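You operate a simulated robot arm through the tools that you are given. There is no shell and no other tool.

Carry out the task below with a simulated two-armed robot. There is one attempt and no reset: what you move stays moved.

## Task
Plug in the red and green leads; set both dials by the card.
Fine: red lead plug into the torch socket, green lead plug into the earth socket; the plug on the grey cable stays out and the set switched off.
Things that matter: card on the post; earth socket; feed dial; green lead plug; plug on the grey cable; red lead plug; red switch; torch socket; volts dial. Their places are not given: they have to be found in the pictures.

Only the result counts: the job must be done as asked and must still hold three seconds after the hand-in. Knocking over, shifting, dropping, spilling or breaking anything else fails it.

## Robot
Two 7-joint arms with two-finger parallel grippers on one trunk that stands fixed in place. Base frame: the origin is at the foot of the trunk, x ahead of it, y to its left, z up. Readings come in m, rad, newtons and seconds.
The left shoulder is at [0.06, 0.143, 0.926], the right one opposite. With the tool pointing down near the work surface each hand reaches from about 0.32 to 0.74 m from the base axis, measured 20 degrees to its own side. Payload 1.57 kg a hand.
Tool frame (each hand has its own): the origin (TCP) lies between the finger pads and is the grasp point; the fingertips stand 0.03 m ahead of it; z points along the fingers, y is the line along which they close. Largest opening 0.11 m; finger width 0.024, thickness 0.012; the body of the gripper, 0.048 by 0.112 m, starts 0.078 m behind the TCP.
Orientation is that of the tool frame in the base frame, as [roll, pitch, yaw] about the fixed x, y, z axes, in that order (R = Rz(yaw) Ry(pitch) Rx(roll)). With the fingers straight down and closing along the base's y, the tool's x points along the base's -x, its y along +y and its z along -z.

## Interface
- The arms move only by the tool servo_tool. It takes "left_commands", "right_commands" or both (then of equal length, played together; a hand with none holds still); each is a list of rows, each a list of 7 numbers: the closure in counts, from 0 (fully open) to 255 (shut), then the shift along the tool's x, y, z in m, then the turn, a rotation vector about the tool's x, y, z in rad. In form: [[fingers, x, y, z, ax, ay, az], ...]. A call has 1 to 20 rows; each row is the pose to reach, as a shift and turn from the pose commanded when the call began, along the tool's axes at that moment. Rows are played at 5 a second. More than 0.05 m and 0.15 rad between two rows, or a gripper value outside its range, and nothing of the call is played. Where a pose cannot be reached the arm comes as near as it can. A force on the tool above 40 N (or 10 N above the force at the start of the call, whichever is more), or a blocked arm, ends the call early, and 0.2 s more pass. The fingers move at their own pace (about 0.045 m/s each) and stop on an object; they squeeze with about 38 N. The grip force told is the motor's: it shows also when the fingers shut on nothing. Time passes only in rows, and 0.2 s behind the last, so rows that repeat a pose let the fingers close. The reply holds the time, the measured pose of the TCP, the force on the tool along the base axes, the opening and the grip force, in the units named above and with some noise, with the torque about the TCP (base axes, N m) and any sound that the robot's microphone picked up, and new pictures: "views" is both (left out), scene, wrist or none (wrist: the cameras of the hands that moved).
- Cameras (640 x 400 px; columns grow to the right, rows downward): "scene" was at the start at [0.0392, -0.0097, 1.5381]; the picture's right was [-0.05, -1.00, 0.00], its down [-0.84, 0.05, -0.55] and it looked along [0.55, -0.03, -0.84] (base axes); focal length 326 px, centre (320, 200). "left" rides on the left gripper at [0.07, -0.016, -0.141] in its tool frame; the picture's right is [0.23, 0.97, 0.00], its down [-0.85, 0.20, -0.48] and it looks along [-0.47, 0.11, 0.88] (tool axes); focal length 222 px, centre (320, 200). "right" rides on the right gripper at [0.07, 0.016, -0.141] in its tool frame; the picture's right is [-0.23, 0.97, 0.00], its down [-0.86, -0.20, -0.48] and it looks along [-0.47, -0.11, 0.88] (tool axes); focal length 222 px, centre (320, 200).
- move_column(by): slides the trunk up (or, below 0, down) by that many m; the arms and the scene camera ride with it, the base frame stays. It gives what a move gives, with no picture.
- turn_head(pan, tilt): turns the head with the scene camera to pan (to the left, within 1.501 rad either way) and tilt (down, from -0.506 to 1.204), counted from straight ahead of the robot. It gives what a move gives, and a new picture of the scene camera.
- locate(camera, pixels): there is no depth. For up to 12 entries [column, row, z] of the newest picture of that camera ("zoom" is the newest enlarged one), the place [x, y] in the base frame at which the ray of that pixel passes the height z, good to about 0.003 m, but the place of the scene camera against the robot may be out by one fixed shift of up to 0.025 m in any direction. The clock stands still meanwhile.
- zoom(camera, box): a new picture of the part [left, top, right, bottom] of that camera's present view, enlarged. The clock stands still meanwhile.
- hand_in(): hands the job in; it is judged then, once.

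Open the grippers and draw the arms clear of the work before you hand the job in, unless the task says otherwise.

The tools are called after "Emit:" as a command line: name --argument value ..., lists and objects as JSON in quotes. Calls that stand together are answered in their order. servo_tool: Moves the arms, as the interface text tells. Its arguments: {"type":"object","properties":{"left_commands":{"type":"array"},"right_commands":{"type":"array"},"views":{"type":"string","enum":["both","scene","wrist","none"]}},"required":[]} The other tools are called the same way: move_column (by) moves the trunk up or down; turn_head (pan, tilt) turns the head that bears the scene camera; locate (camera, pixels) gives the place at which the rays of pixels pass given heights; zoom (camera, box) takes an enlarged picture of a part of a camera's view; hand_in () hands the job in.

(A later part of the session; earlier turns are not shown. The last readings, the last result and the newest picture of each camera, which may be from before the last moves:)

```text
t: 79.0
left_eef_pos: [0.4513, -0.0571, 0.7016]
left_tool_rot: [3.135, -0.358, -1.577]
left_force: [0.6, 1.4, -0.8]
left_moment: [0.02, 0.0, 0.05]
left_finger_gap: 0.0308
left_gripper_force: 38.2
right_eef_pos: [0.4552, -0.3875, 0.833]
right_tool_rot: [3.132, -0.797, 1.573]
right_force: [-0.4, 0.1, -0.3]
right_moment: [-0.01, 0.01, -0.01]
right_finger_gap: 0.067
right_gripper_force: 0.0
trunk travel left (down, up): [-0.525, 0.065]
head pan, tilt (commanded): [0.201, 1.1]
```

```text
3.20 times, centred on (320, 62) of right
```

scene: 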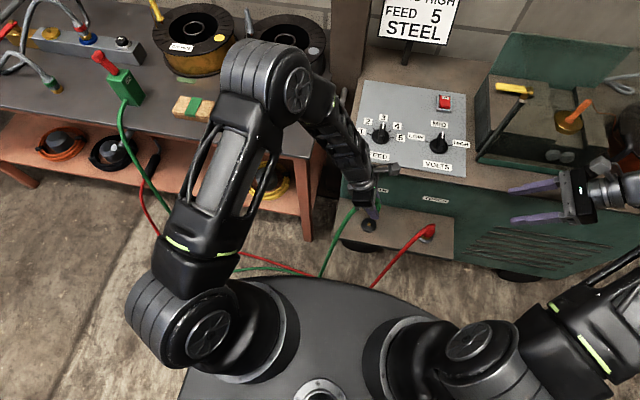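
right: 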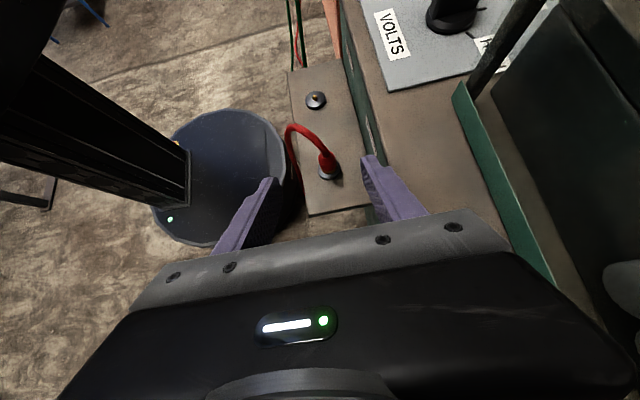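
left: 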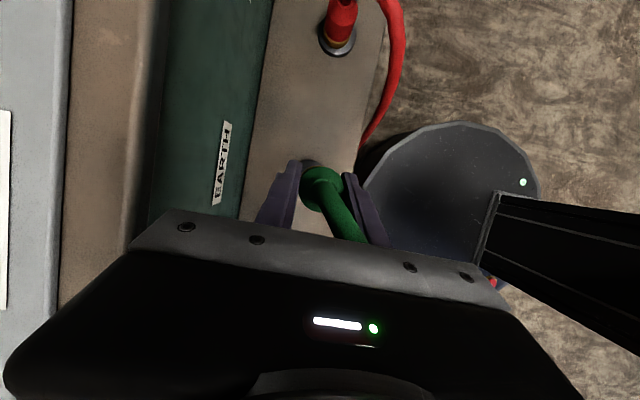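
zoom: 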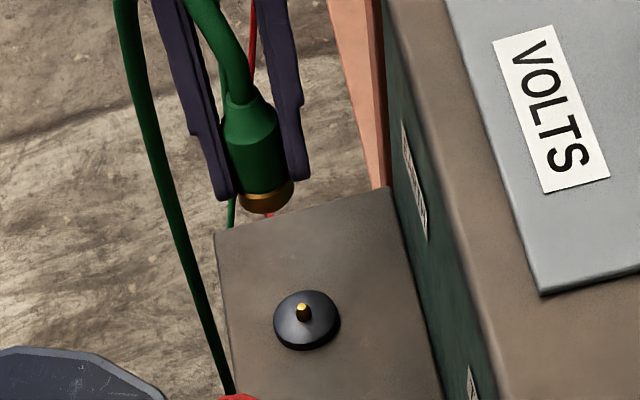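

The parked right camera gives a good side view of the green plug over the earth pin (plug base at zoom (266,198), disc at (307,318)); both cameras put the socket at (0.454,-0.0596), so the plug needs about +3.5 mm in x and +1 mm in y. I apply that and descend to z≈0.635.

Emit:
servo_tool --left_commands '[[255, -0.006, -0.0035, 0.0155, 0, 0, 0], [255, -0.0121, -0.0035, 0.031, 0, 0, 0], [255, -0.0182, -0.0035, 0.0465, 0, 0, 0], [255, -0.0243, -0.0035, 0.062, 0, 0, 0], [255, -0.0243, -0.0035, 0.062, 0, 0, 0]]' --views "both"

Emit:
zoom --camera "left" --box '[256, 130, 384, 210]'

Emit:
zoom --camera "right" --box '[260, 30, 388, 110]'

```text
t: 80.2
left_eef_pos: [0.4549, -0.0547, 0.6351]
left_tool_rot: [3.138, -0.357, -1.577]
left_force: [0.3, 0.4, -1.0]
left_moment: [0.04, -0.03, 0.0]
left_finger_gap: 0.0308
left_gripper_force: 37.9
right_eef_pos: [0.4565, -0.3864, 0.8335]
right_tool_rot: [3.129, -0.798, 1.573]
right_force: [0.2, 0.9, 0.2]
right_moment: [-0.01, -0.01, 0.0]
right_finger_gap: 0.067
right_gripper_force: 0.0
trunk travel left (down, up): [-0.525, 0.065]
head pan, tilt (commanded): [0.201, 1.1]
```

scene: 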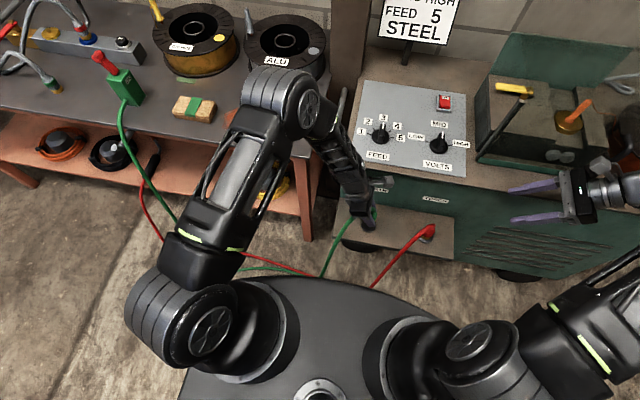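
left: 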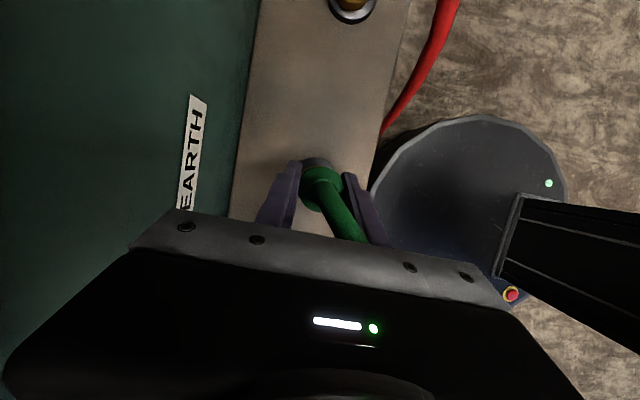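

```text
5.00 times, centred on (320, 170) of left
```

zoom: 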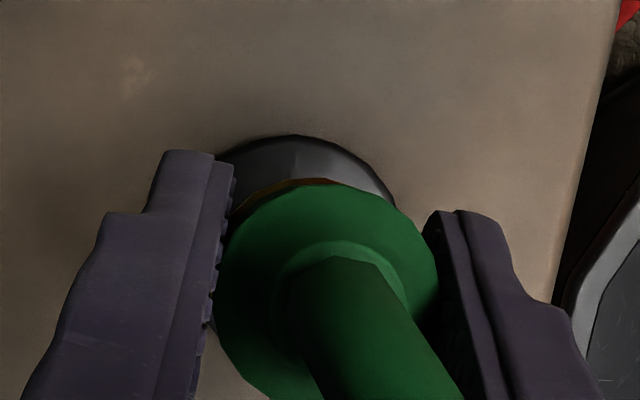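

```text
5.00 times, centred on (324, 70) of right
```

zoom: 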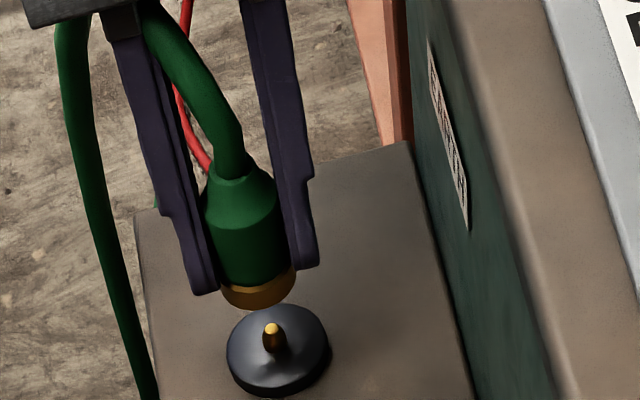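

Both views show near alignment: the right camera suggests about +2 mm x and -1.6 mm y, the left camera 0 and -1 mm. I apply (+1,-1.2) mm and lower by 29 mm in small steps.

Emit:
servo_tool --left_commands '[[255, 0.0011, -0.001, 0.0004, 0, 0, 0], [255, -0.0006, -0.001, 0.0051, 0, 0, 0], [255, -0.0023, -0.001, 0.0098, 0, 0, 0], [255, -0.0041, -0.001, 0.0145, 0, 0, 0], [255, -0.0058, -0.001, 0.0191, 0, 0, 0], [255, -0.0075, -0.001, 0.0234, 0, 0, 0], [255, -0.0091, -0.001, 0.0276, 0, 0, 0], [255, -0.0091, -0.001, 0.0276, 0, 0, 0]]' --views "both"

Emit:
zoom --camera "left" --box '[256, 130, 384, 210]'

Emit:
servo_tool --right_commands '[[100, 0, 0, 0, 0, 0, 0]]' --views "wrist"

Emit:
zoom --camera "right" --box '[260, 30, 388, 110]'

```text
t: 82.0
left_eef_pos: [0.4559, -0.0565, 0.6055]
left_tool_rot: [3.138, -0.357, -1.578]
left_force: [0.5, 0.5, -1.6]
left_moment: [-0.02, -0.03, 0.0]
left_finger_gap: 0.0309
left_gripper_force: 37.9
right_eef_pos: [0.4559, -0.3862, 0.8337]
right_tool_rot: [3.13, -0.799, 1.575]
right_force: [-0.4, 0.2, -0.5]
right_moment: [0.01, 0.02, 0.01]
right_finger_gap: 0.0668
right_gripper_force: 0.1
trunk travel left (down, up): [-0.525, 0.065]
head pan, tilt (commanded): [0.201, 1.1]
```

scene: 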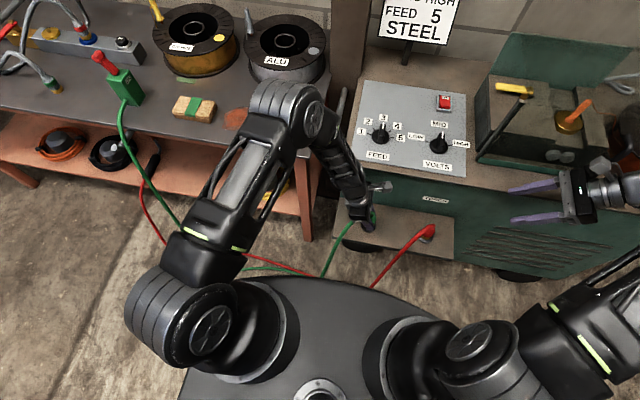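
left: 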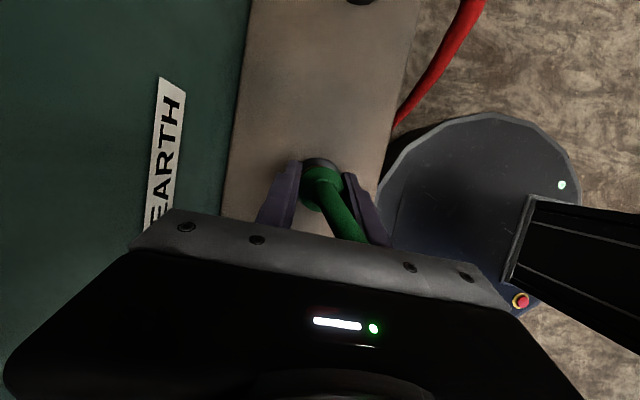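

```text
5.00 times, centred on (320, 170) of left
```

zoom: 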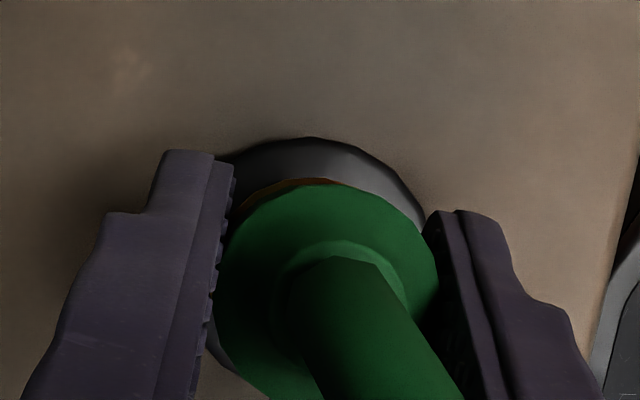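

```text
t: 82.4
left_eef_pos: [0.4558, -0.0565, 0.6059]
left_tool_rot: [3.136, -0.355, -1.579]
left_force: [0.6, -1.2, -1.3]
left_moment: [0.04, 0.01, -0.02]
left_finger_gap: 0.0309
left_gripper_force: 38.1
right_eef_pos: [0.4566, -0.3877, 0.833]
right_tool_rot: [3.13, -0.798, 1.575]
right_force: [0.0, 0.1, 0.0]
right_moment: [-0.04, -0.02, 0.03]
right_finger_gap: 0.067
right_gripper_force: 0.0
trunk travel left (down, up): [-0.525, 0.065]
head pan, tilt (commanded): [0.201, 1.1]
```

right: 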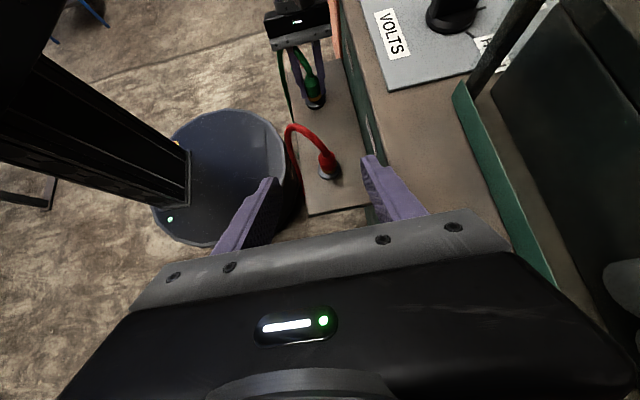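

```text
5.00 times, centred on (324, 70) of right
```

zoom: 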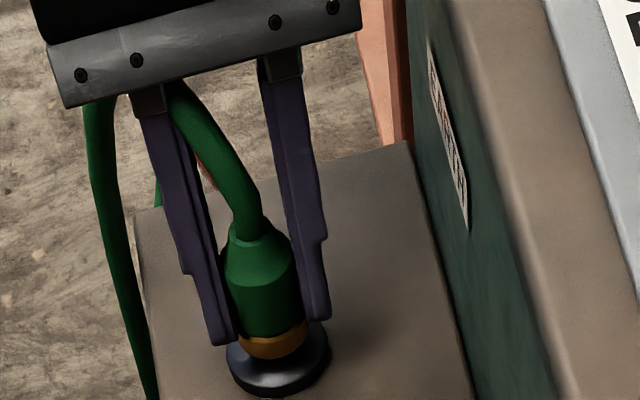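

The plug is right over the disc with no force at z=0.6055 (base ≈0.566, already past the pin tip). I lower further in 2 mm steps until it seats.

Emit:
servo_tool --left_commands '[[255, -0.0007, 0, 0.0019, 0, 0, 0], [255, -0.0014, 0, 0.0037, 0, 0, 0], [255, -0.0021, 0, 0.0056, 0, 0, 0], [255, -0.0028, 0, 0.0075, 0, 0, 0], [255, -0.0035, 0, 0.0094, 0, 0, 0], [255, -0.0042, 0, 0.0112, 0, 0, 0]]' --views "both"

Emit:
servo_tool --right_commands '[[100, 0, 0, 0, 0, 0, 0]]' --views "wrist"

Emit:
zoom --camera "right" --box '[260, 30, 388, 110]'

```text
t: 83.8
left_eef_pos: [0.4566, -0.0577, 0.598]
left_tool_rot: [3.138, -0.362, -1.581]
left_force: [-7.9, 11.2, 27.5]
left_moment: [0.54, 0.48, -0.07]
left_finger_gap: 0.0309
left_gripper_force: 38.4
right_eef_pos: [0.4553, -0.3872, 0.8341]
right_tool_rot: [3.13, -0.798, 1.579]
right_force: [0.0, 0.8, 0.0]
right_moment: [-0.01, 0.04, -0.02]
right_finger_gap: 0.0668
right_gripper_force: 0.1
trunk travel left (down, up): [-0.525, 0.065]
head pan, tilt (commanded): [0.201, 1.1]
stopped in row 6 (left hand): the force on the tool passed its limit at 44 N (the readings are from after the stop); the commanded pose is now the measured one
```

scene: 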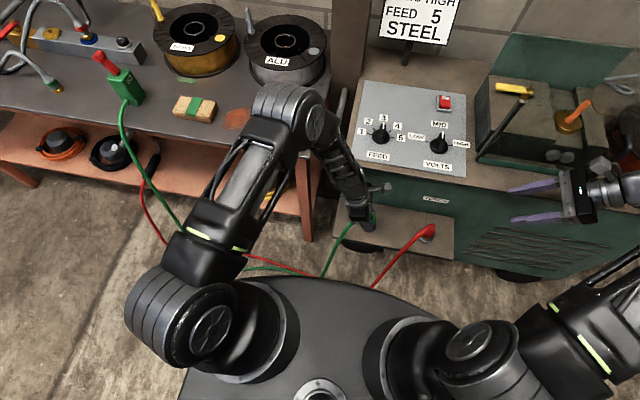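
left: 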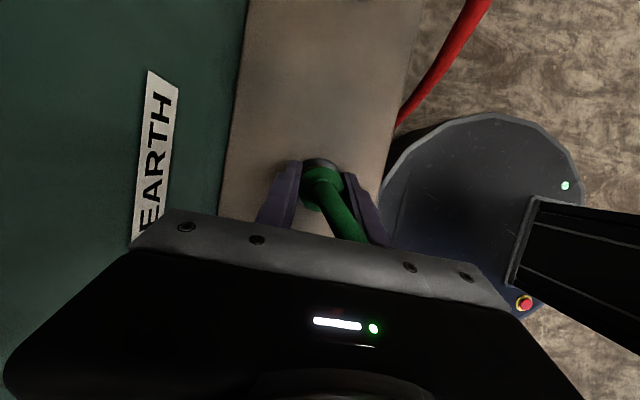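

```text
t: 84.2
left_eef_pos: [0.4552, -0.0571, 0.5992]
left_tool_rot: [3.141, -0.362, -1.579]
left_force: [-9.2, 14.3, 36.2]
left_moment: [0.39, 0.74, -0.08]
left_finger_gap: 0.0312
left_gripper_force: 38.2
right_eef_pos: [0.454, -0.3867, 0.836]
right_tool_rot: [3.127, -0.795, 1.579]
right_force: [0.0, -0.7, 0.7]
right_moment: [-0.01, -0.03, 0.0]
right_finger_gap: 0.0665
right_gripper_force: 0.2
trunk travel left (down, up): [-0.525, 0.065]
head pan, tilt (commanded): [0.201, 1.1]
```

right: 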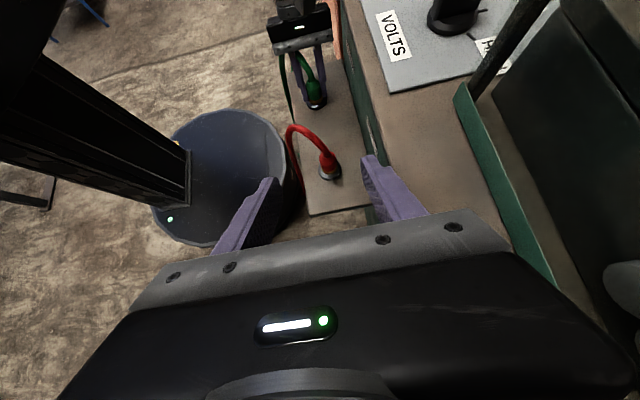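

```text
5.00 times, centred on (324, 70) of right
```

zoom: 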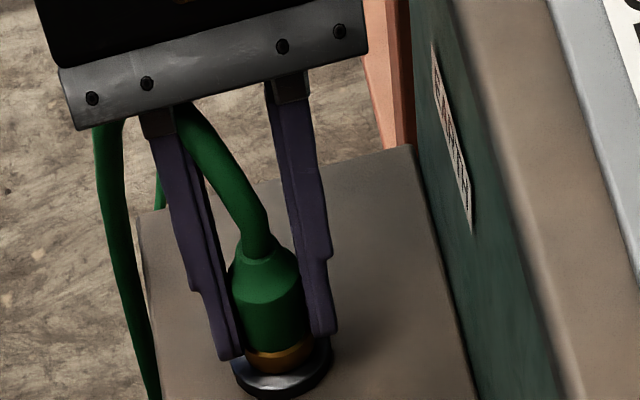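

The plug stopped at z≈0.599 (base ≈0.560, the same height as the seated red plug), and the right view shows the ring on the disc. I relieve the pressure, open the fingers partly, and rise vertically clear of the cable.

Emit:
servo_tool --left_commands '[[255, 0.0011, 0, -0.0028, 0, 0, 0], [255, 0.0011, 0, -0.0028, 0, 0, 0], [200, 0.0011, 0, -0.0028, 0, 0, 0], [150, 0.0011, 0, -0.0028, 0, 0, 0], [120, 0.0011, 0, -0.0028, 0, 0, 0], [120, 0.0011, 0, -0.0028, 0, 0, 0], [120, 0.0035, 0, -0.0094, 0, 0, 0], [120, 0.007, 0, -0.0187, 0, 0, 0]]' --views "both"

Emit:
servo_tool --right_commands '[[100, 0, 0, 0, 0, 0, 0]]' --views "wrist"

Emit:
zoom --camera "right" --box '[260, 30, 388, 110]'

```text
t: 86.0
left_eef_pos: [0.4571, -0.0575, 0.6168]
left_tool_rot: [3.138, -0.359, -1.578]
left_force: [-0.2, -0.4, 0.1]
left_moment: [-0.02, -0.03, -0.03]
left_finger_gap: 0.0584
left_gripper_force: 0.0
right_eef_pos: [0.4564, -0.388, 0.832]
right_tool_rot: [3.131, -0.798, 1.574]
right_force: [0.3, -0.3, 0.0]
right_moment: [-0.02, -0.01, -0.02]
right_finger_gap: 0.0671
right_gripper_force: 0.0
trunk travel left (down, up): [-0.525, 0.065]
head pan, tilt (commanded): [0.201, 1.1]
```

scene: 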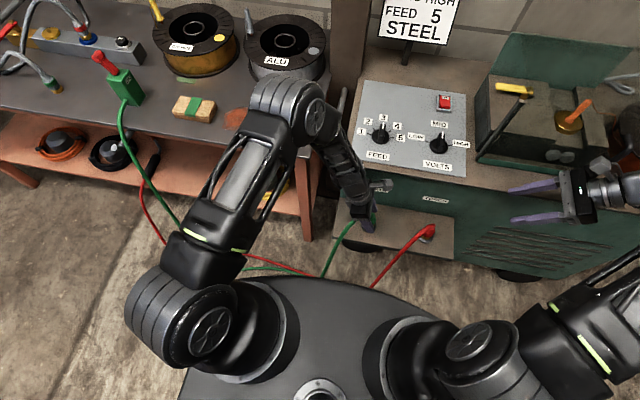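
left: 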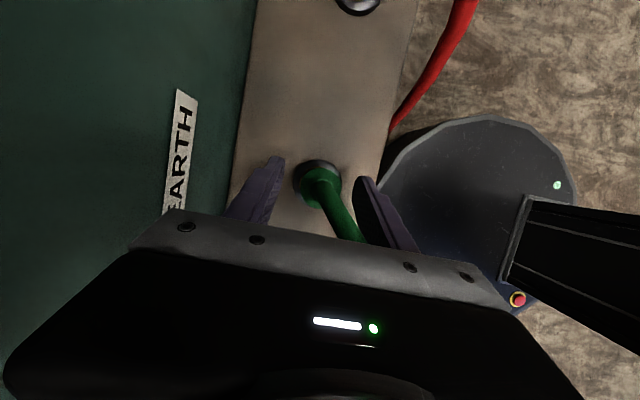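

```text
t: 86.4
left_eef_pos: [0.4565, -0.0577, 0.6165]
left_tool_rot: [3.139, -0.358, -1.577]
left_force: [0.4, 0.2, -0.8]
left_moment: [0.0, -0.02, 0.03]
left_finger_gap: 0.058
left_gripper_force: 0.0
right_eef_pos: [0.4566, -0.3873, 0.8343]
right_tool_rot: [3.13, -0.798, 1.574]
right_force: [-0.8, -0.5, 0.0]
right_moment: [-0.02, 0.0, -0.01]
right_finger_gap: 0.067
right_gripper_force: 0.1
trunk travel left (down, up): [-0.525, 0.065]
head pan, tilt (commanded): [0.201, 1.1]
```

right: 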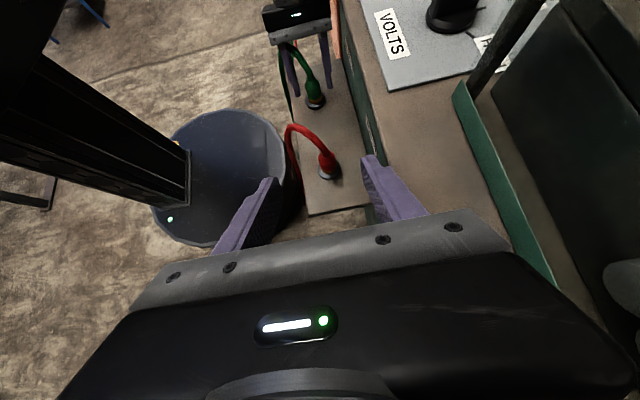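

```text
5.00 times, centred on (324, 70) of right
```

zoom: 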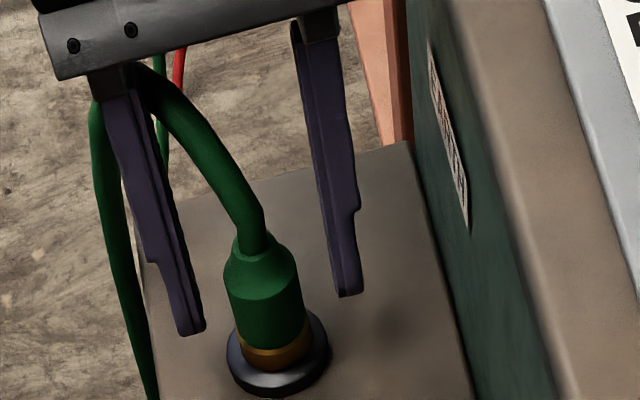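

The green plug stays upright on the earth disc after release. I raise the left hand vertically by 20 cm, away from the cable.

Emit:
servo_tool --left_commands '[[120, 0.007, 0, -0.0187, 0, 0, 0], [120, 0.0175, 0, -0.0468, 0, 0, 0], [120, 0.028, 0, -0.0749, 0, 0, 0], [120, 0.042, 0, -0.1124, 0, 0, 0], [120, 0.056, 0, -0.15, 0, 0, 0], [120, 0.07, 0, -0.1873, 0, 0, 0], [120, 0.07, 0, -0.1873, 0, 0, 0]]' --views "both"

Emit:
zoom --camera "scene" --box '[320, 170, 480, 270]'

Emit:
zoom --camera "left" --box '[240, 60, 400, 160]'

```text
t: 88.0
left_eef_pos: [0.4577, -0.0566, 0.8163]
left_tool_rot: [3.137, -0.36, -1.578]
left_force: [-0.1, 0.0, 0.0]
left_moment: [0.0, -0.03, -0.02]
left_finger_gap: 0.0581
left_gripper_force: 0.2
right_eef_pos: [0.4549, -0.3876, 0.833]
right_tool_rot: [3.131, -0.797, 1.574]
right_force: [0.1, 0.1, -0.1]
right_moment: [0.04, 0.03, -0.03]
right_finger_gap: 0.0668
right_gripper_force: 0.1
trunk travel left (down, up): [-0.525, 0.065]
head pan, tilt (commanded): [0.201, 1.1]
```

scene: 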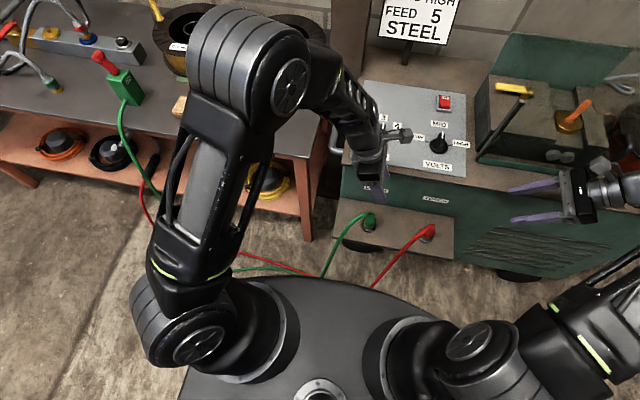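
left: 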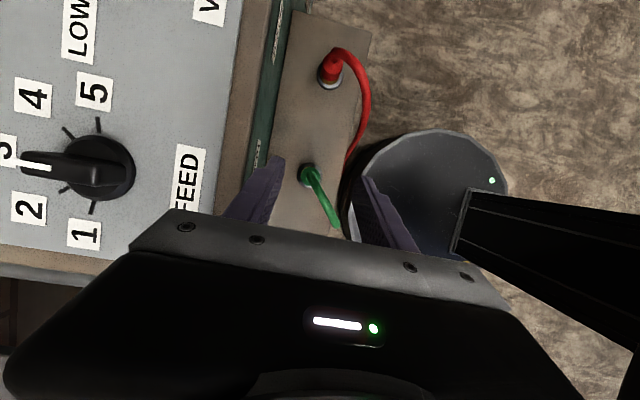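

```text
4.00 times, centred on (400, 220) of scene
```

zoom: 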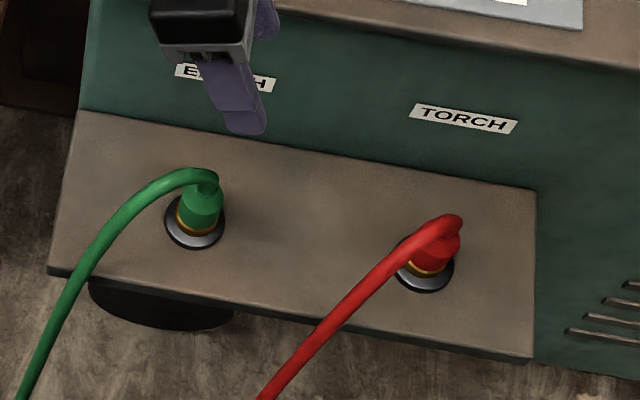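

```text
4.00 times, centred on (320, 110) of left
```

zoom: 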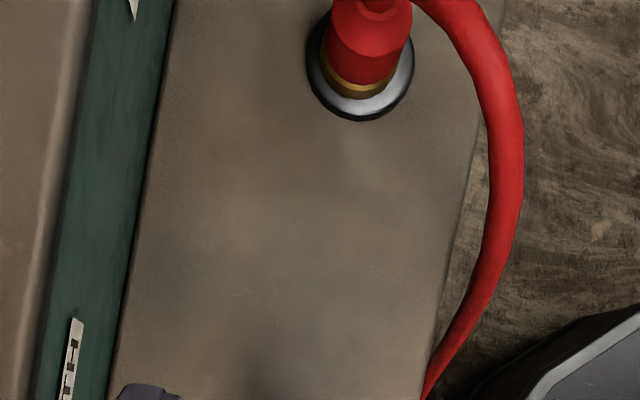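

Both plugs are seated (scene zoom: green at (200,205), red at (435,250)). Next come the dials, for which the right hand is suited; I withdraw the left hand up and to the left, and raise and un-tilt the right hand.

Emit:
servo_tool --left_commands '[[120, 0.0132, 0, -0.0351, 0, 0, 0], [120, 0.0264, 0, -0.0702, 0, 0, 0], [120, 0.0396, 0, -0.1053, 0, 0, 0], [60, 0.0528, 0, -0.1404, 0, 0, 0], [0, 0.0154, 0, -0.1545, 0, 0, 0], [0, -0.022, 0, -0.1686, 0, 0, 0], [0, -0.0595, 0, -0.1827, 0, 0, 0], [0, -0.0969, 0, -0.1968, 0, 0, 0], [0, -0.1343, 0, -0.2109, 0, 0, 0], [0, -0.1718, 0, -0.225, 0, 0, 0], [0, -0.2092, 0, -0.239, 0, 0, 0], [0, -0.2467, 0, -0.2531, 0, 0, 0]]' --right_commands '[[100, 0.0286, 0, -0.028, 0, 0, 0], [100, 0.0572, 0, -0.0559, 0, 0, 0], [100, 0.0858, 0, -0.0839, 0, 0, 0], [60, 0.1144, 0, -0.1118, 0, 0, 0], [0, 0.1144, 0, -0.1118, 0, -0.1, 0], [0, 0.1144, 0, -0.1118, 0, -0.2, 0], [0, 0.1144, 0, -0.1118, 0, -0.3, 0], [0, 0.1144, 0, -0.1118, 0, -0.4, 0], [0, 0.1144, 0, -0.1118, 0, -0.5, 0], [0, 0.1144, 0, -0.1118, 0, -0.6, 0], [0, 0.1144, 0, -0.1118, 0, -0.7, 0], [0, 0.1144, 0, -0.1118, 0, -0.797, 0]]' --views "both"

```text
t: 90.6
left_eef_pos: [0.4596, 0.2638, 0.9654]
left_tool_rot: [3.138, -0.36, -1.58]
left_force: [0.2, 0.2, 0.1]
left_moment: [0.0, -0.02, 0.01]
left_finger_gap: 0.11
left_gripper_force: 0.0
right_eef_pos: [0.4549, -0.3864, 0.9943]
right_tool_rot: [3.133, -0.001, 1.564]
right_force: [0.3, 0.4, 0.3]
right_moment: [0.02, 0.0, -0.02]
right_finger_gap: 0.1098
right_gripper_force: 0.1
right hand out of reach, approached as far as the arm can: row 3, 4, 5, 6
trunk travel left (down, up): [-0.525, 0.065]
head pan, tilt (commanded): [0.201, 1.1]
```

scene: 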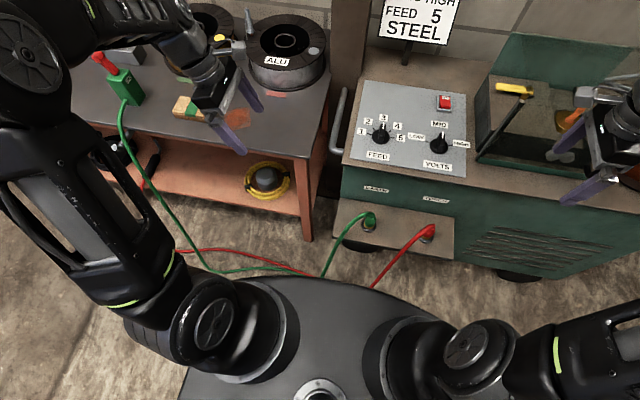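
right: 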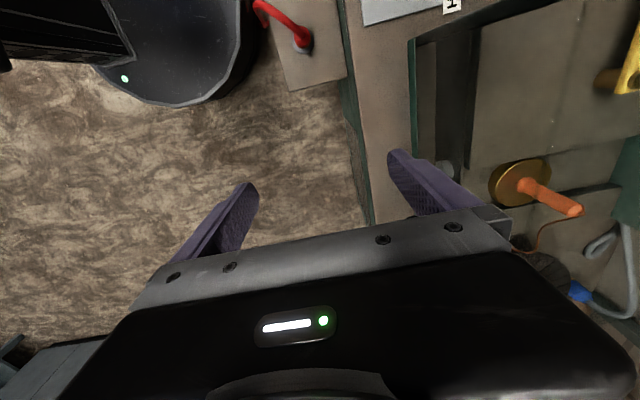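
left: 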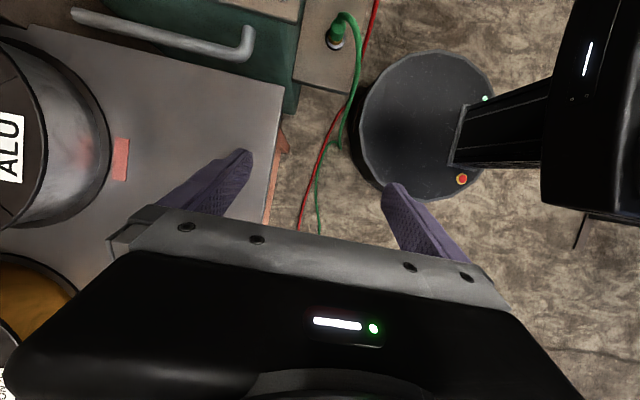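

Both hands are clear. I zoom the scene camera on the panel to measure the dial tick angles and check the red switch.

Emit:
zoom --camera "scene" --box '[344, 95, 424, 145]'

Emit:
zoom --camera "scene" --box '[400, 90, 480, 140]'

Emit:
zoom --camera "scene" --box '[340, 190, 460, 265]'

```text
8.00 times, centred on (384, 120) of scene
```

zoom: 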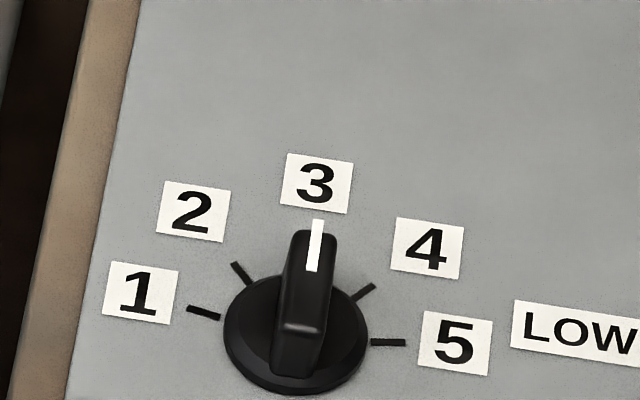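

```text
8.00 times, centred on (440, 115) of scene
```

zoom: 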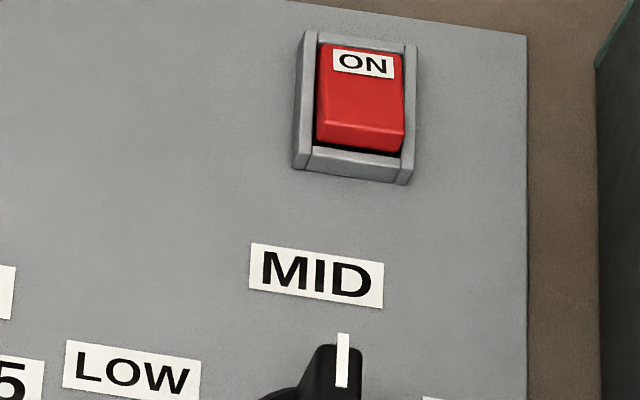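

```text
5.33 times, centred on (400, 228) of scene
```

zoom: 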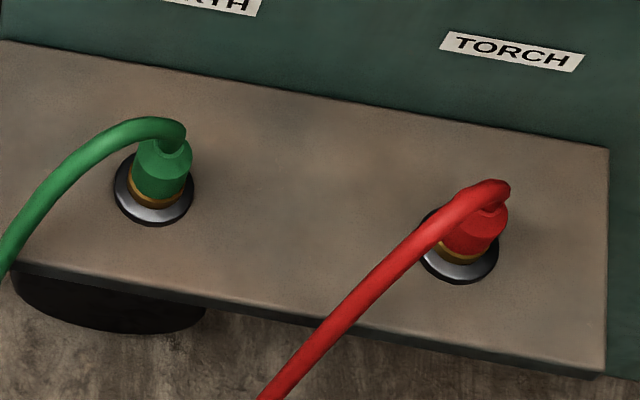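

The feed ticks for 1 and 5 lie roughly ±80–90° from 3. Before moving the right hand over the panel I check where the tank's left edge is, using locate on the scene picture.

Emit:
locate --camera "scene" --pixels '[[477, 163, 0.79], [478, 150, 0.85], [440, 145, 0.79], [381, 134, 0.79], [444, 102, 0.79], [380, 141, 0.785], [439, 149, 0.785], [444, 106, 0.785]]'

Emit:
zoom --camera "scene" --box '[420, 30, 640, 210]'

```text
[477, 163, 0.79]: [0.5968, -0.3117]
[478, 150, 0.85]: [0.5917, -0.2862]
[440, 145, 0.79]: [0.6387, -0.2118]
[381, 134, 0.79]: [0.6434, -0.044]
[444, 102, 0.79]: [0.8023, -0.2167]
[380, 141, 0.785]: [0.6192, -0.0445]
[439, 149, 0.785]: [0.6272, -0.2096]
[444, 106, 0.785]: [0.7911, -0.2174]
```

```text
2.22 times, centred on (530, 120) of scene
```

zoom: 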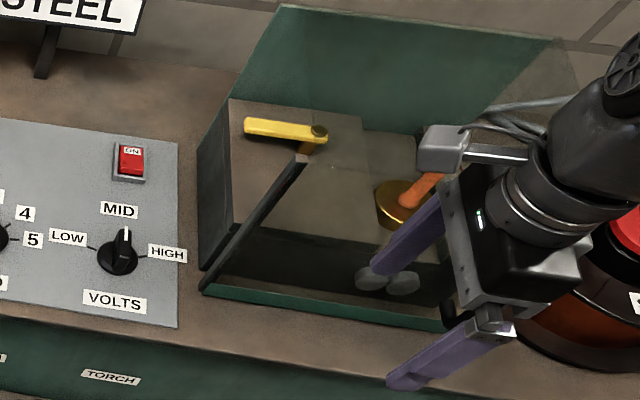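

The feeder compartment's wall is at y≈-0.285, so I approach from the front: the right hand first goes to y≈-0.2, then over the volts dial at x≈0.60 while yawing to 0°, at z≈0.95.

Emit:
servo_tool --right_commands '[[0, 0.037, 0, 0, 0, 0, -0.1315], [0, 0.074, 0, 0, 0, 0, -0.263], [0, 0.111, 0, 0, 0, 0, -0.3945], [0, 0.148, 0, 0, 0, 0, -0.526], [0, 0.184, 0, 0, 0, 0, -0.6575], [0, 0.184, 0.036, 0, 0, 0, -0.789], [0, 0.184, 0.072, 0, 0, 0, -0.9205], [0, 0.184, 0.108, 0, 0, 0, -1.052], [0, 0.184, 0.145, 0, 0, 0, -1.1835], [0, 0.184, 0.145, 0.015, 0, 0, -1.315], [0, 0.184, 0.145, 0.03, 0, 0, -1.4465], [0, 0.184, 0.145, 0.044, 0, 0, -1.578], [0, 0.184, 0.145, 0.044, 0, 0, -1.578]]' --views "both"

Emit:
zoom --camera "right" --box '[220, 60, 420, 185]'

```text
t: 93.4
left_eef_pos: [0.4597, 0.2634, 0.9658]
left_tool_rot: [3.138, -0.359, -1.578]
left_force: [1.2, -0.7, 0.0]
left_moment: [-0.03, -0.01, -0.03]
left_finger_gap: 0.1101
left_gripper_force: 0.0
right_eef_pos: [0.602, -0.2037, 0.9509]
right_tool_rot: [3.141, 0.007, -3.138]
right_force: [0.3, -0.6, -0.1]
right_moment: [0.0, 0.04, -0.01]
right_finger_gap: 0.1102
right_gripper_force: 0.1
trunk travel left (down, up): [-0.525, 0.065]
head pan, tilt (commanded): [0.201, 1.1]
```

scene: 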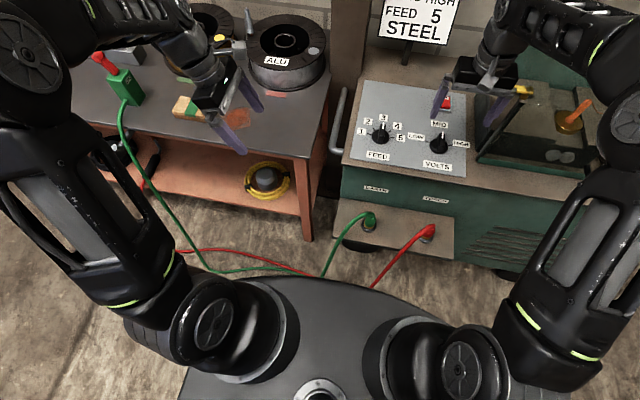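
right: 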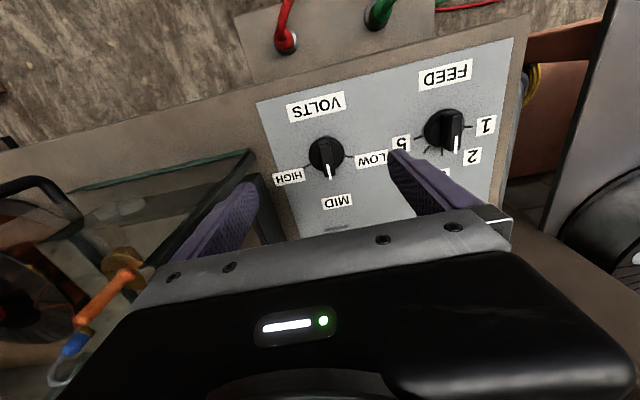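

```text
3.20 times, centred on (320, 122) of right
```

zoom: 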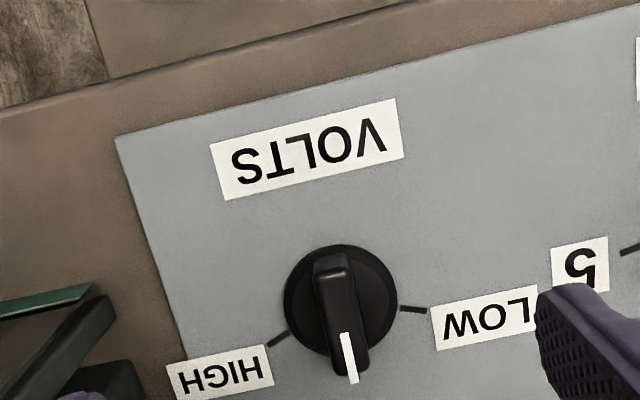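

The volts dial's base centre is near px (326,155), i.e. about (0.624,-0.2005); HIGH lies about 70–75° clockwise from the present MID. I narrow the fingers to 5 cm and come down to z≈0.87 over the knob.

Emit:
servo_tool --right_commands '[[139, -0.01, 0.002, 0, 0, 0, 0], [139, -0.02, 0.003, 0.02, 0, 0, 0], [139, -0.02, 0.003, 0.05, 0, 0, 0], [139, -0.02, 0.003, 0.08, 0, 0, 0], [139, -0.02, 0.003, 0.08, 0, 0, 0]]' --views "both"

Emit:
zoom --camera "right" --box '[220, 80, 420, 205]'

Emit:
zoom --camera "scene" --box '[380, 70, 508, 150]'

```text
t: 94.6
left_eef_pos: [0.46, 0.2629, 0.9661]
left_tool_rot: [3.14, -0.359, -1.58]
left_force: [-0.5, 0.2, -0.3]
left_moment: [0.0, 0.0, -0.02]
left_finger_gap: 0.1099
left_gripper_force: 0.1
right_eef_pos: [0.6222, -0.2012, 0.8709]
right_tool_rot: [3.14, 0.006, -3.138]
right_force: [-0.3, -0.2, 0.3]
right_moment: [0.0, 0.0, 0.01]
right_finger_gap: 0.0502
right_gripper_force: 0.1
trunk travel left (down, up): [-0.525, 0.065]
head pan, tilt (commanded): [0.201, 1.1]
```

scene: 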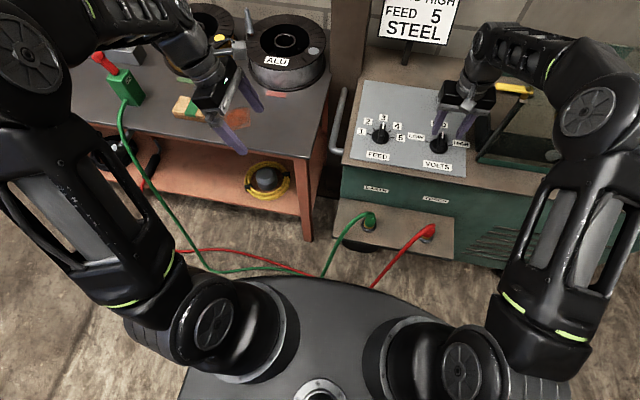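
right: 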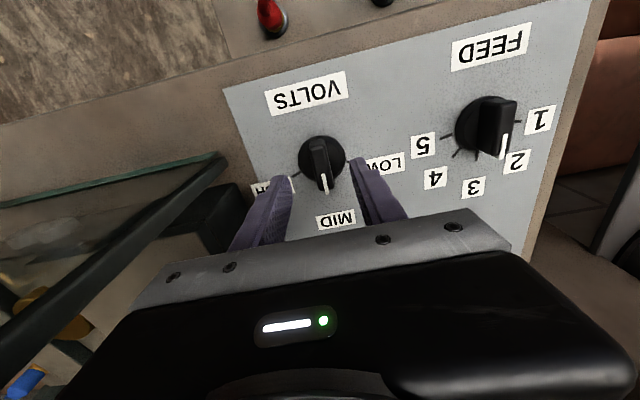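

```text
3.20 times, centred on (320, 142) of right
```

zoom: 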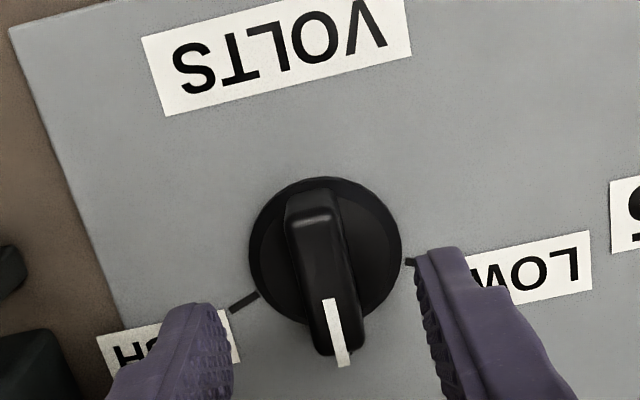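

```text
5.00 times, centred on (444, 110) of scene
```

zoom: 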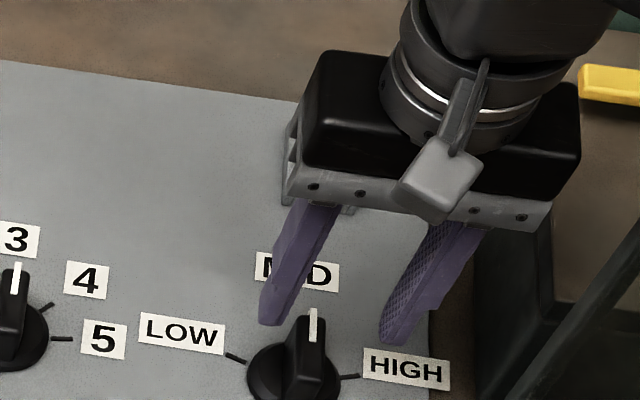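

The knob is centred under the TCP (base centre px (321.7,158.6) vs axis (320.6,157.7)), and the HIGH tick is about 70° clockwise. I descend to z≈0.838 so the fingertips straddle the bar.

Emit:
servo_tool --right_commands '[[139, 0, 0.001, 0.012, 0, 0, 0], [139, 0, 0.001, 0.024, 0, 0, 0], [139, 0, 0.001, 0.033, 0, 0, 0], [139, 0, 0.001, 0.033, 0, 0, 0]]' --views "both"

Emit:
zoom --camera "right" --box '[220, 80, 420, 205]'

Emit:
zoom --camera "scene" --box '[390, 95, 490, 157]'

```text
t: 95.6
left_eef_pos: [0.4592, 0.2632, 0.9668]
left_tool_rot: [3.138, -0.361, -1.578]
left_force: [-0.8, -0.3, 0.2]
left_moment: [-0.02, 0.04, 0.0]
left_finger_gap: 0.11
left_gripper_force: 0.1
right_eef_pos: [0.6208, -0.1998, 0.8384]
right_tool_rot: [-3.14, 0.006, -3.139]
right_force: [0.8, -0.3, -0.9]
right_moment: [0.01, -0.02, -0.02]
right_finger_gap: 0.0501
right_gripper_force: 0.0
trunk travel left (down, up): [-0.525, 0.065]
head pan, tilt (commanded): [0.201, 1.1]
```

scene: 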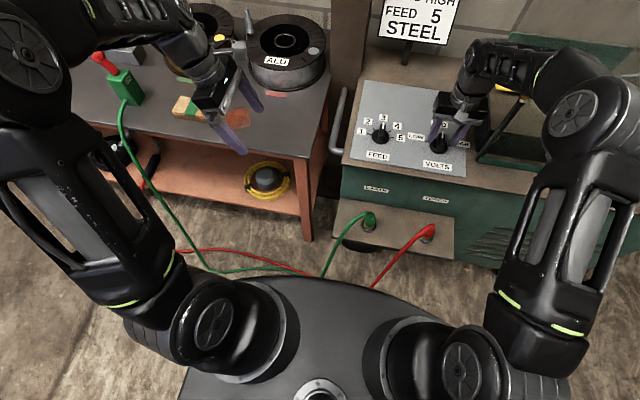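
right: 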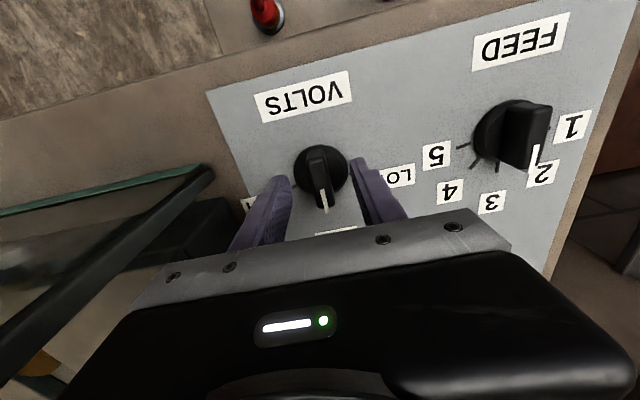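

```text
3.20 times, centred on (320, 142) of right
```

zoom: 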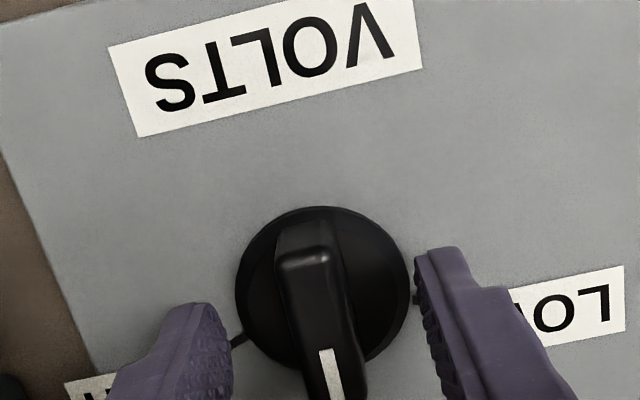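

```text
6.40 times, centred on (440, 126) of scene
```

zoom: 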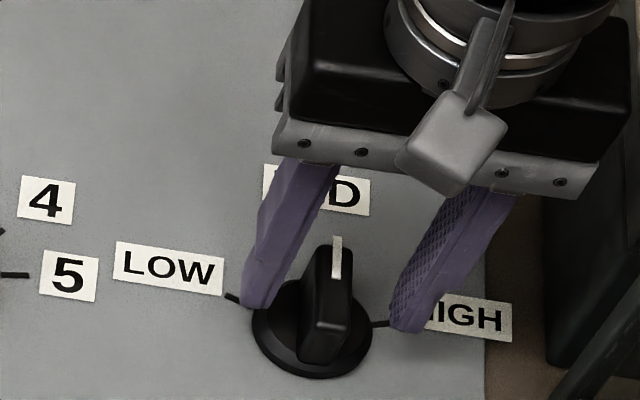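

The fingertips (z≈0.808) overlap the bar only slightly, so I descend another 9 mm with force watching, then close gently on the bar.

Emit:
servo_tool --right_commands '[[139, 0, 0.0005, 0.004, 0, 0, 0], [139, 0, 0.0005, 0.009, 0, 0, 0], [139, 0, 0.0005, 0.009, 0, 0, 0]]' --views "none"

Emit:
servo_tool --right_commands '[[180, 0, 0, 0, 0, 0, 0], [220, 0, 0, 0, 0, 0, 0], [255, 0, 0, 0, 0, 0, 0], [255, 0, 0, 0, 0, 0, 0], [255, 0, 0, 0, 0, 0, 0]]' --views "both"

Emit:
zoom --camera "right" --box '[220, 80, 420, 205]'

Emit:
zoom --camera "scene" --box '[390, 95, 490, 157]'

```text
t: 96.4
left_eef_pos: [0.4591, 0.2628, 0.9662]
left_tool_rot: [3.138, -0.358, -1.579]
left_force: [-0.8, -0.6, -0.3]
left_moment: [-0.01, -0.01, 0.0]
left_finger_gap: 0.11
left_gripper_force: 0.1
right_eef_pos: [0.6232, -0.1991, 0.8292]
right_tool_rot: [3.14, 0.007, -3.138]
right_force: [-0.1, 1.4, 0.7]
right_moment: [0.01, 0.01, 0.0]
right_finger_gap: 0.0503
right_gripper_force: 0.0
trunk travel left (down, up): [-0.525, 0.065]
head pan, tilt (commanded): [0.201, 1.1]
```

```text
t: 97.6
left_eef_pos: [0.4618, 0.2639, 0.9657]
left_tool_rot: [3.14, -0.359, -1.578]
left_force: [0.0, -0.2, -0.2]
left_moment: [-0.03, 0.01, 0.0]
left_finger_gap: 0.1102
left_gripper_force: 0.1
right_eef_pos: [0.6231, -0.2, 0.8291]
right_tool_rot: [-3.141, 0.006, -3.139]
right_force: [0.3, -2.7, 1.1]
right_moment: [-0.12, 0.02, -0.03]
right_finger_gap: 0.0158
right_gripper_force: 31.4
trunk travel left (down, up): [-0.525, 0.065]
head pan, tilt (commanded): [0.201, 1.1]
```

scene: 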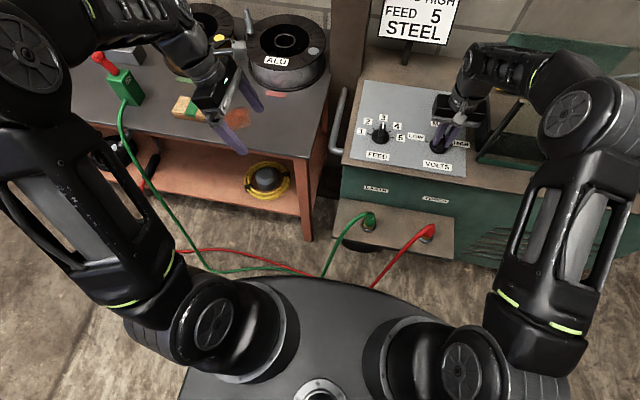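
right: 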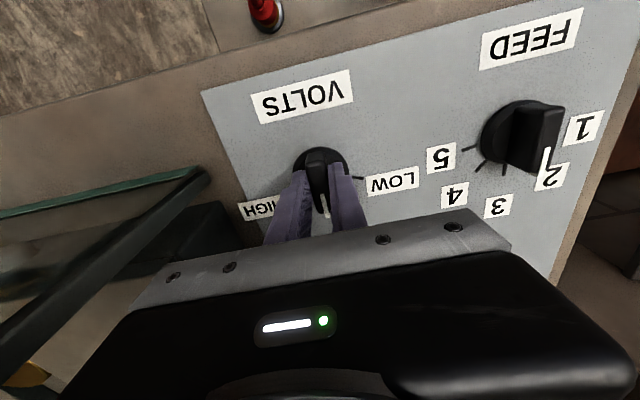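

```text
3.20 times, centred on (320, 142) of right
```

zoom: 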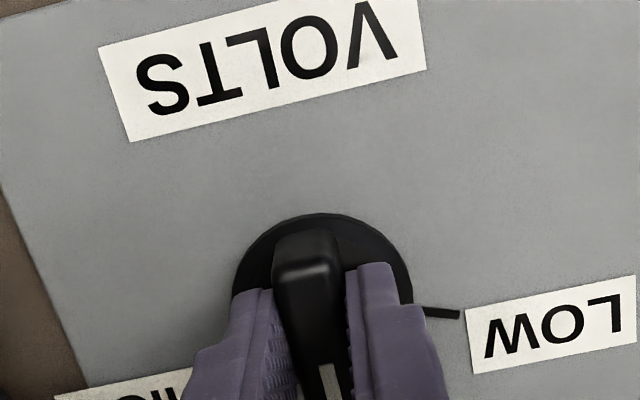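

```text
6.40 times, centred on (440, 126) of scene
```

zoom: 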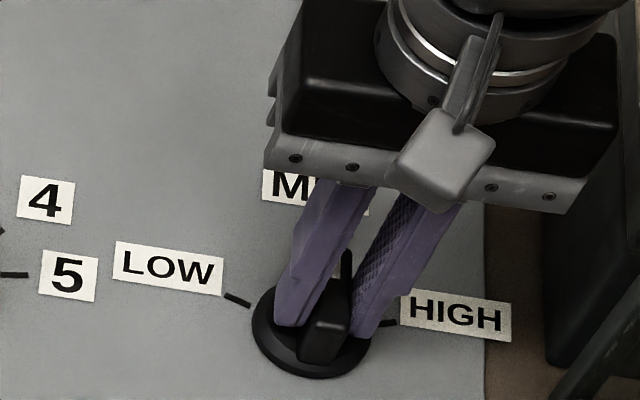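

The bar is gripped (gap 0.0158) with the TCP on the knob axis. I turn the hand 70° clockwise (tool z +1.222) toward HIGH.

Emit:
servo_tool --right_commands '[[255, 0, 0, 0, 0, 0, 0.12], [255, 0, 0, 0, 0, 0, 0.24], [255, 0, 0, 0, 0, 0, 0.36], [255, 0, 0, 0, 0, 0, 0.48], [255, 0, 0, 0, 0, 0, 0.6], [255, 0, 0, 0, 0, 0, 0.72], [255, 0, 0, 0, 0, 0, 0.84], [255, 0, 0, 0, 0, 0, 0.96], [255, 0, 0, 0, 0, 0, 1.08], [255, 0, 0, 0, 0, 0, 1.222], [255, 0, 0, 0, 0, 0, 1.222]]' --views "both"

Emit:
zoom --camera "right" --box '[220, 80, 420, 205]'

Emit:
zoom --camera "scene" --box '[390, 95, 490, 157]'

```text
t: 100.0
left_eef_pos: [0.4612, 0.2652, 0.9651]
left_tool_rot: [3.137, -0.359, -1.578]
left_force: [0.4, 0.3, 0.5]
left_moment: [-0.03, -0.02, -0.05]
left_finger_gap: 0.11
left_gripper_force: 0.1
right_eef_pos: [0.6239, -0.1966, 0.8281]
right_tool_rot: [3.132, 0.002, 1.922]
right_force: [17.0, 10.7, 1.5]
right_moment: [-0.49, -0.05, 0.06]
right_finger_gap: 0.0161
right_gripper_force: 31.3
trunk travel left (down, up): [-0.525, 0.065]
head pan, tilt (commanded): [0.201, 1.1]
```

scene: 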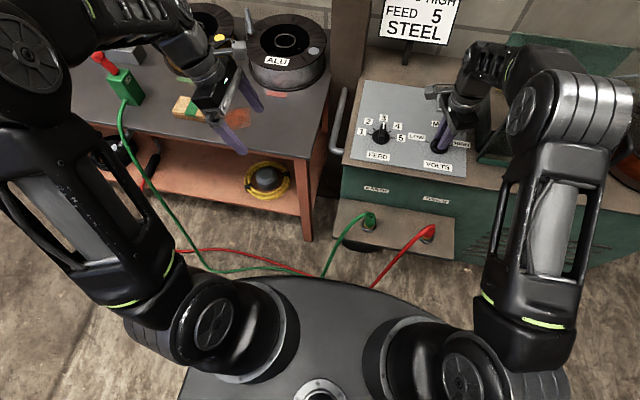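
right: 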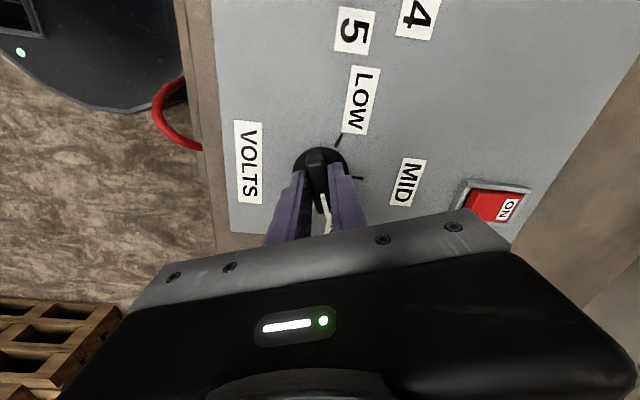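

```text
3.20 times, centred on (320, 142) of right
```

zoom: 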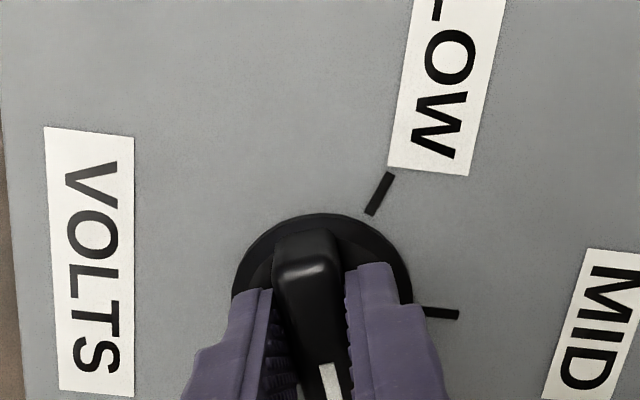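

```text
6.40 times, centred on (440, 126) of scene
```

zoom: 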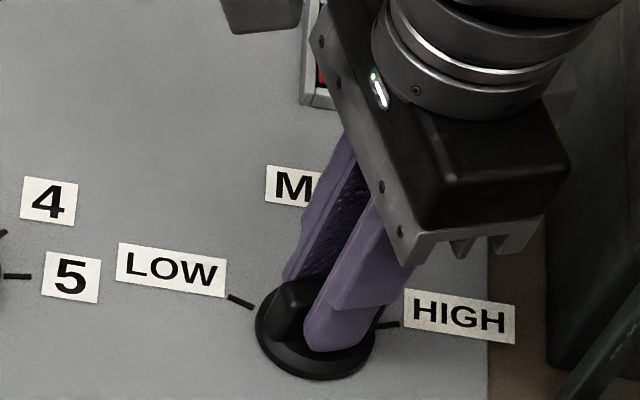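

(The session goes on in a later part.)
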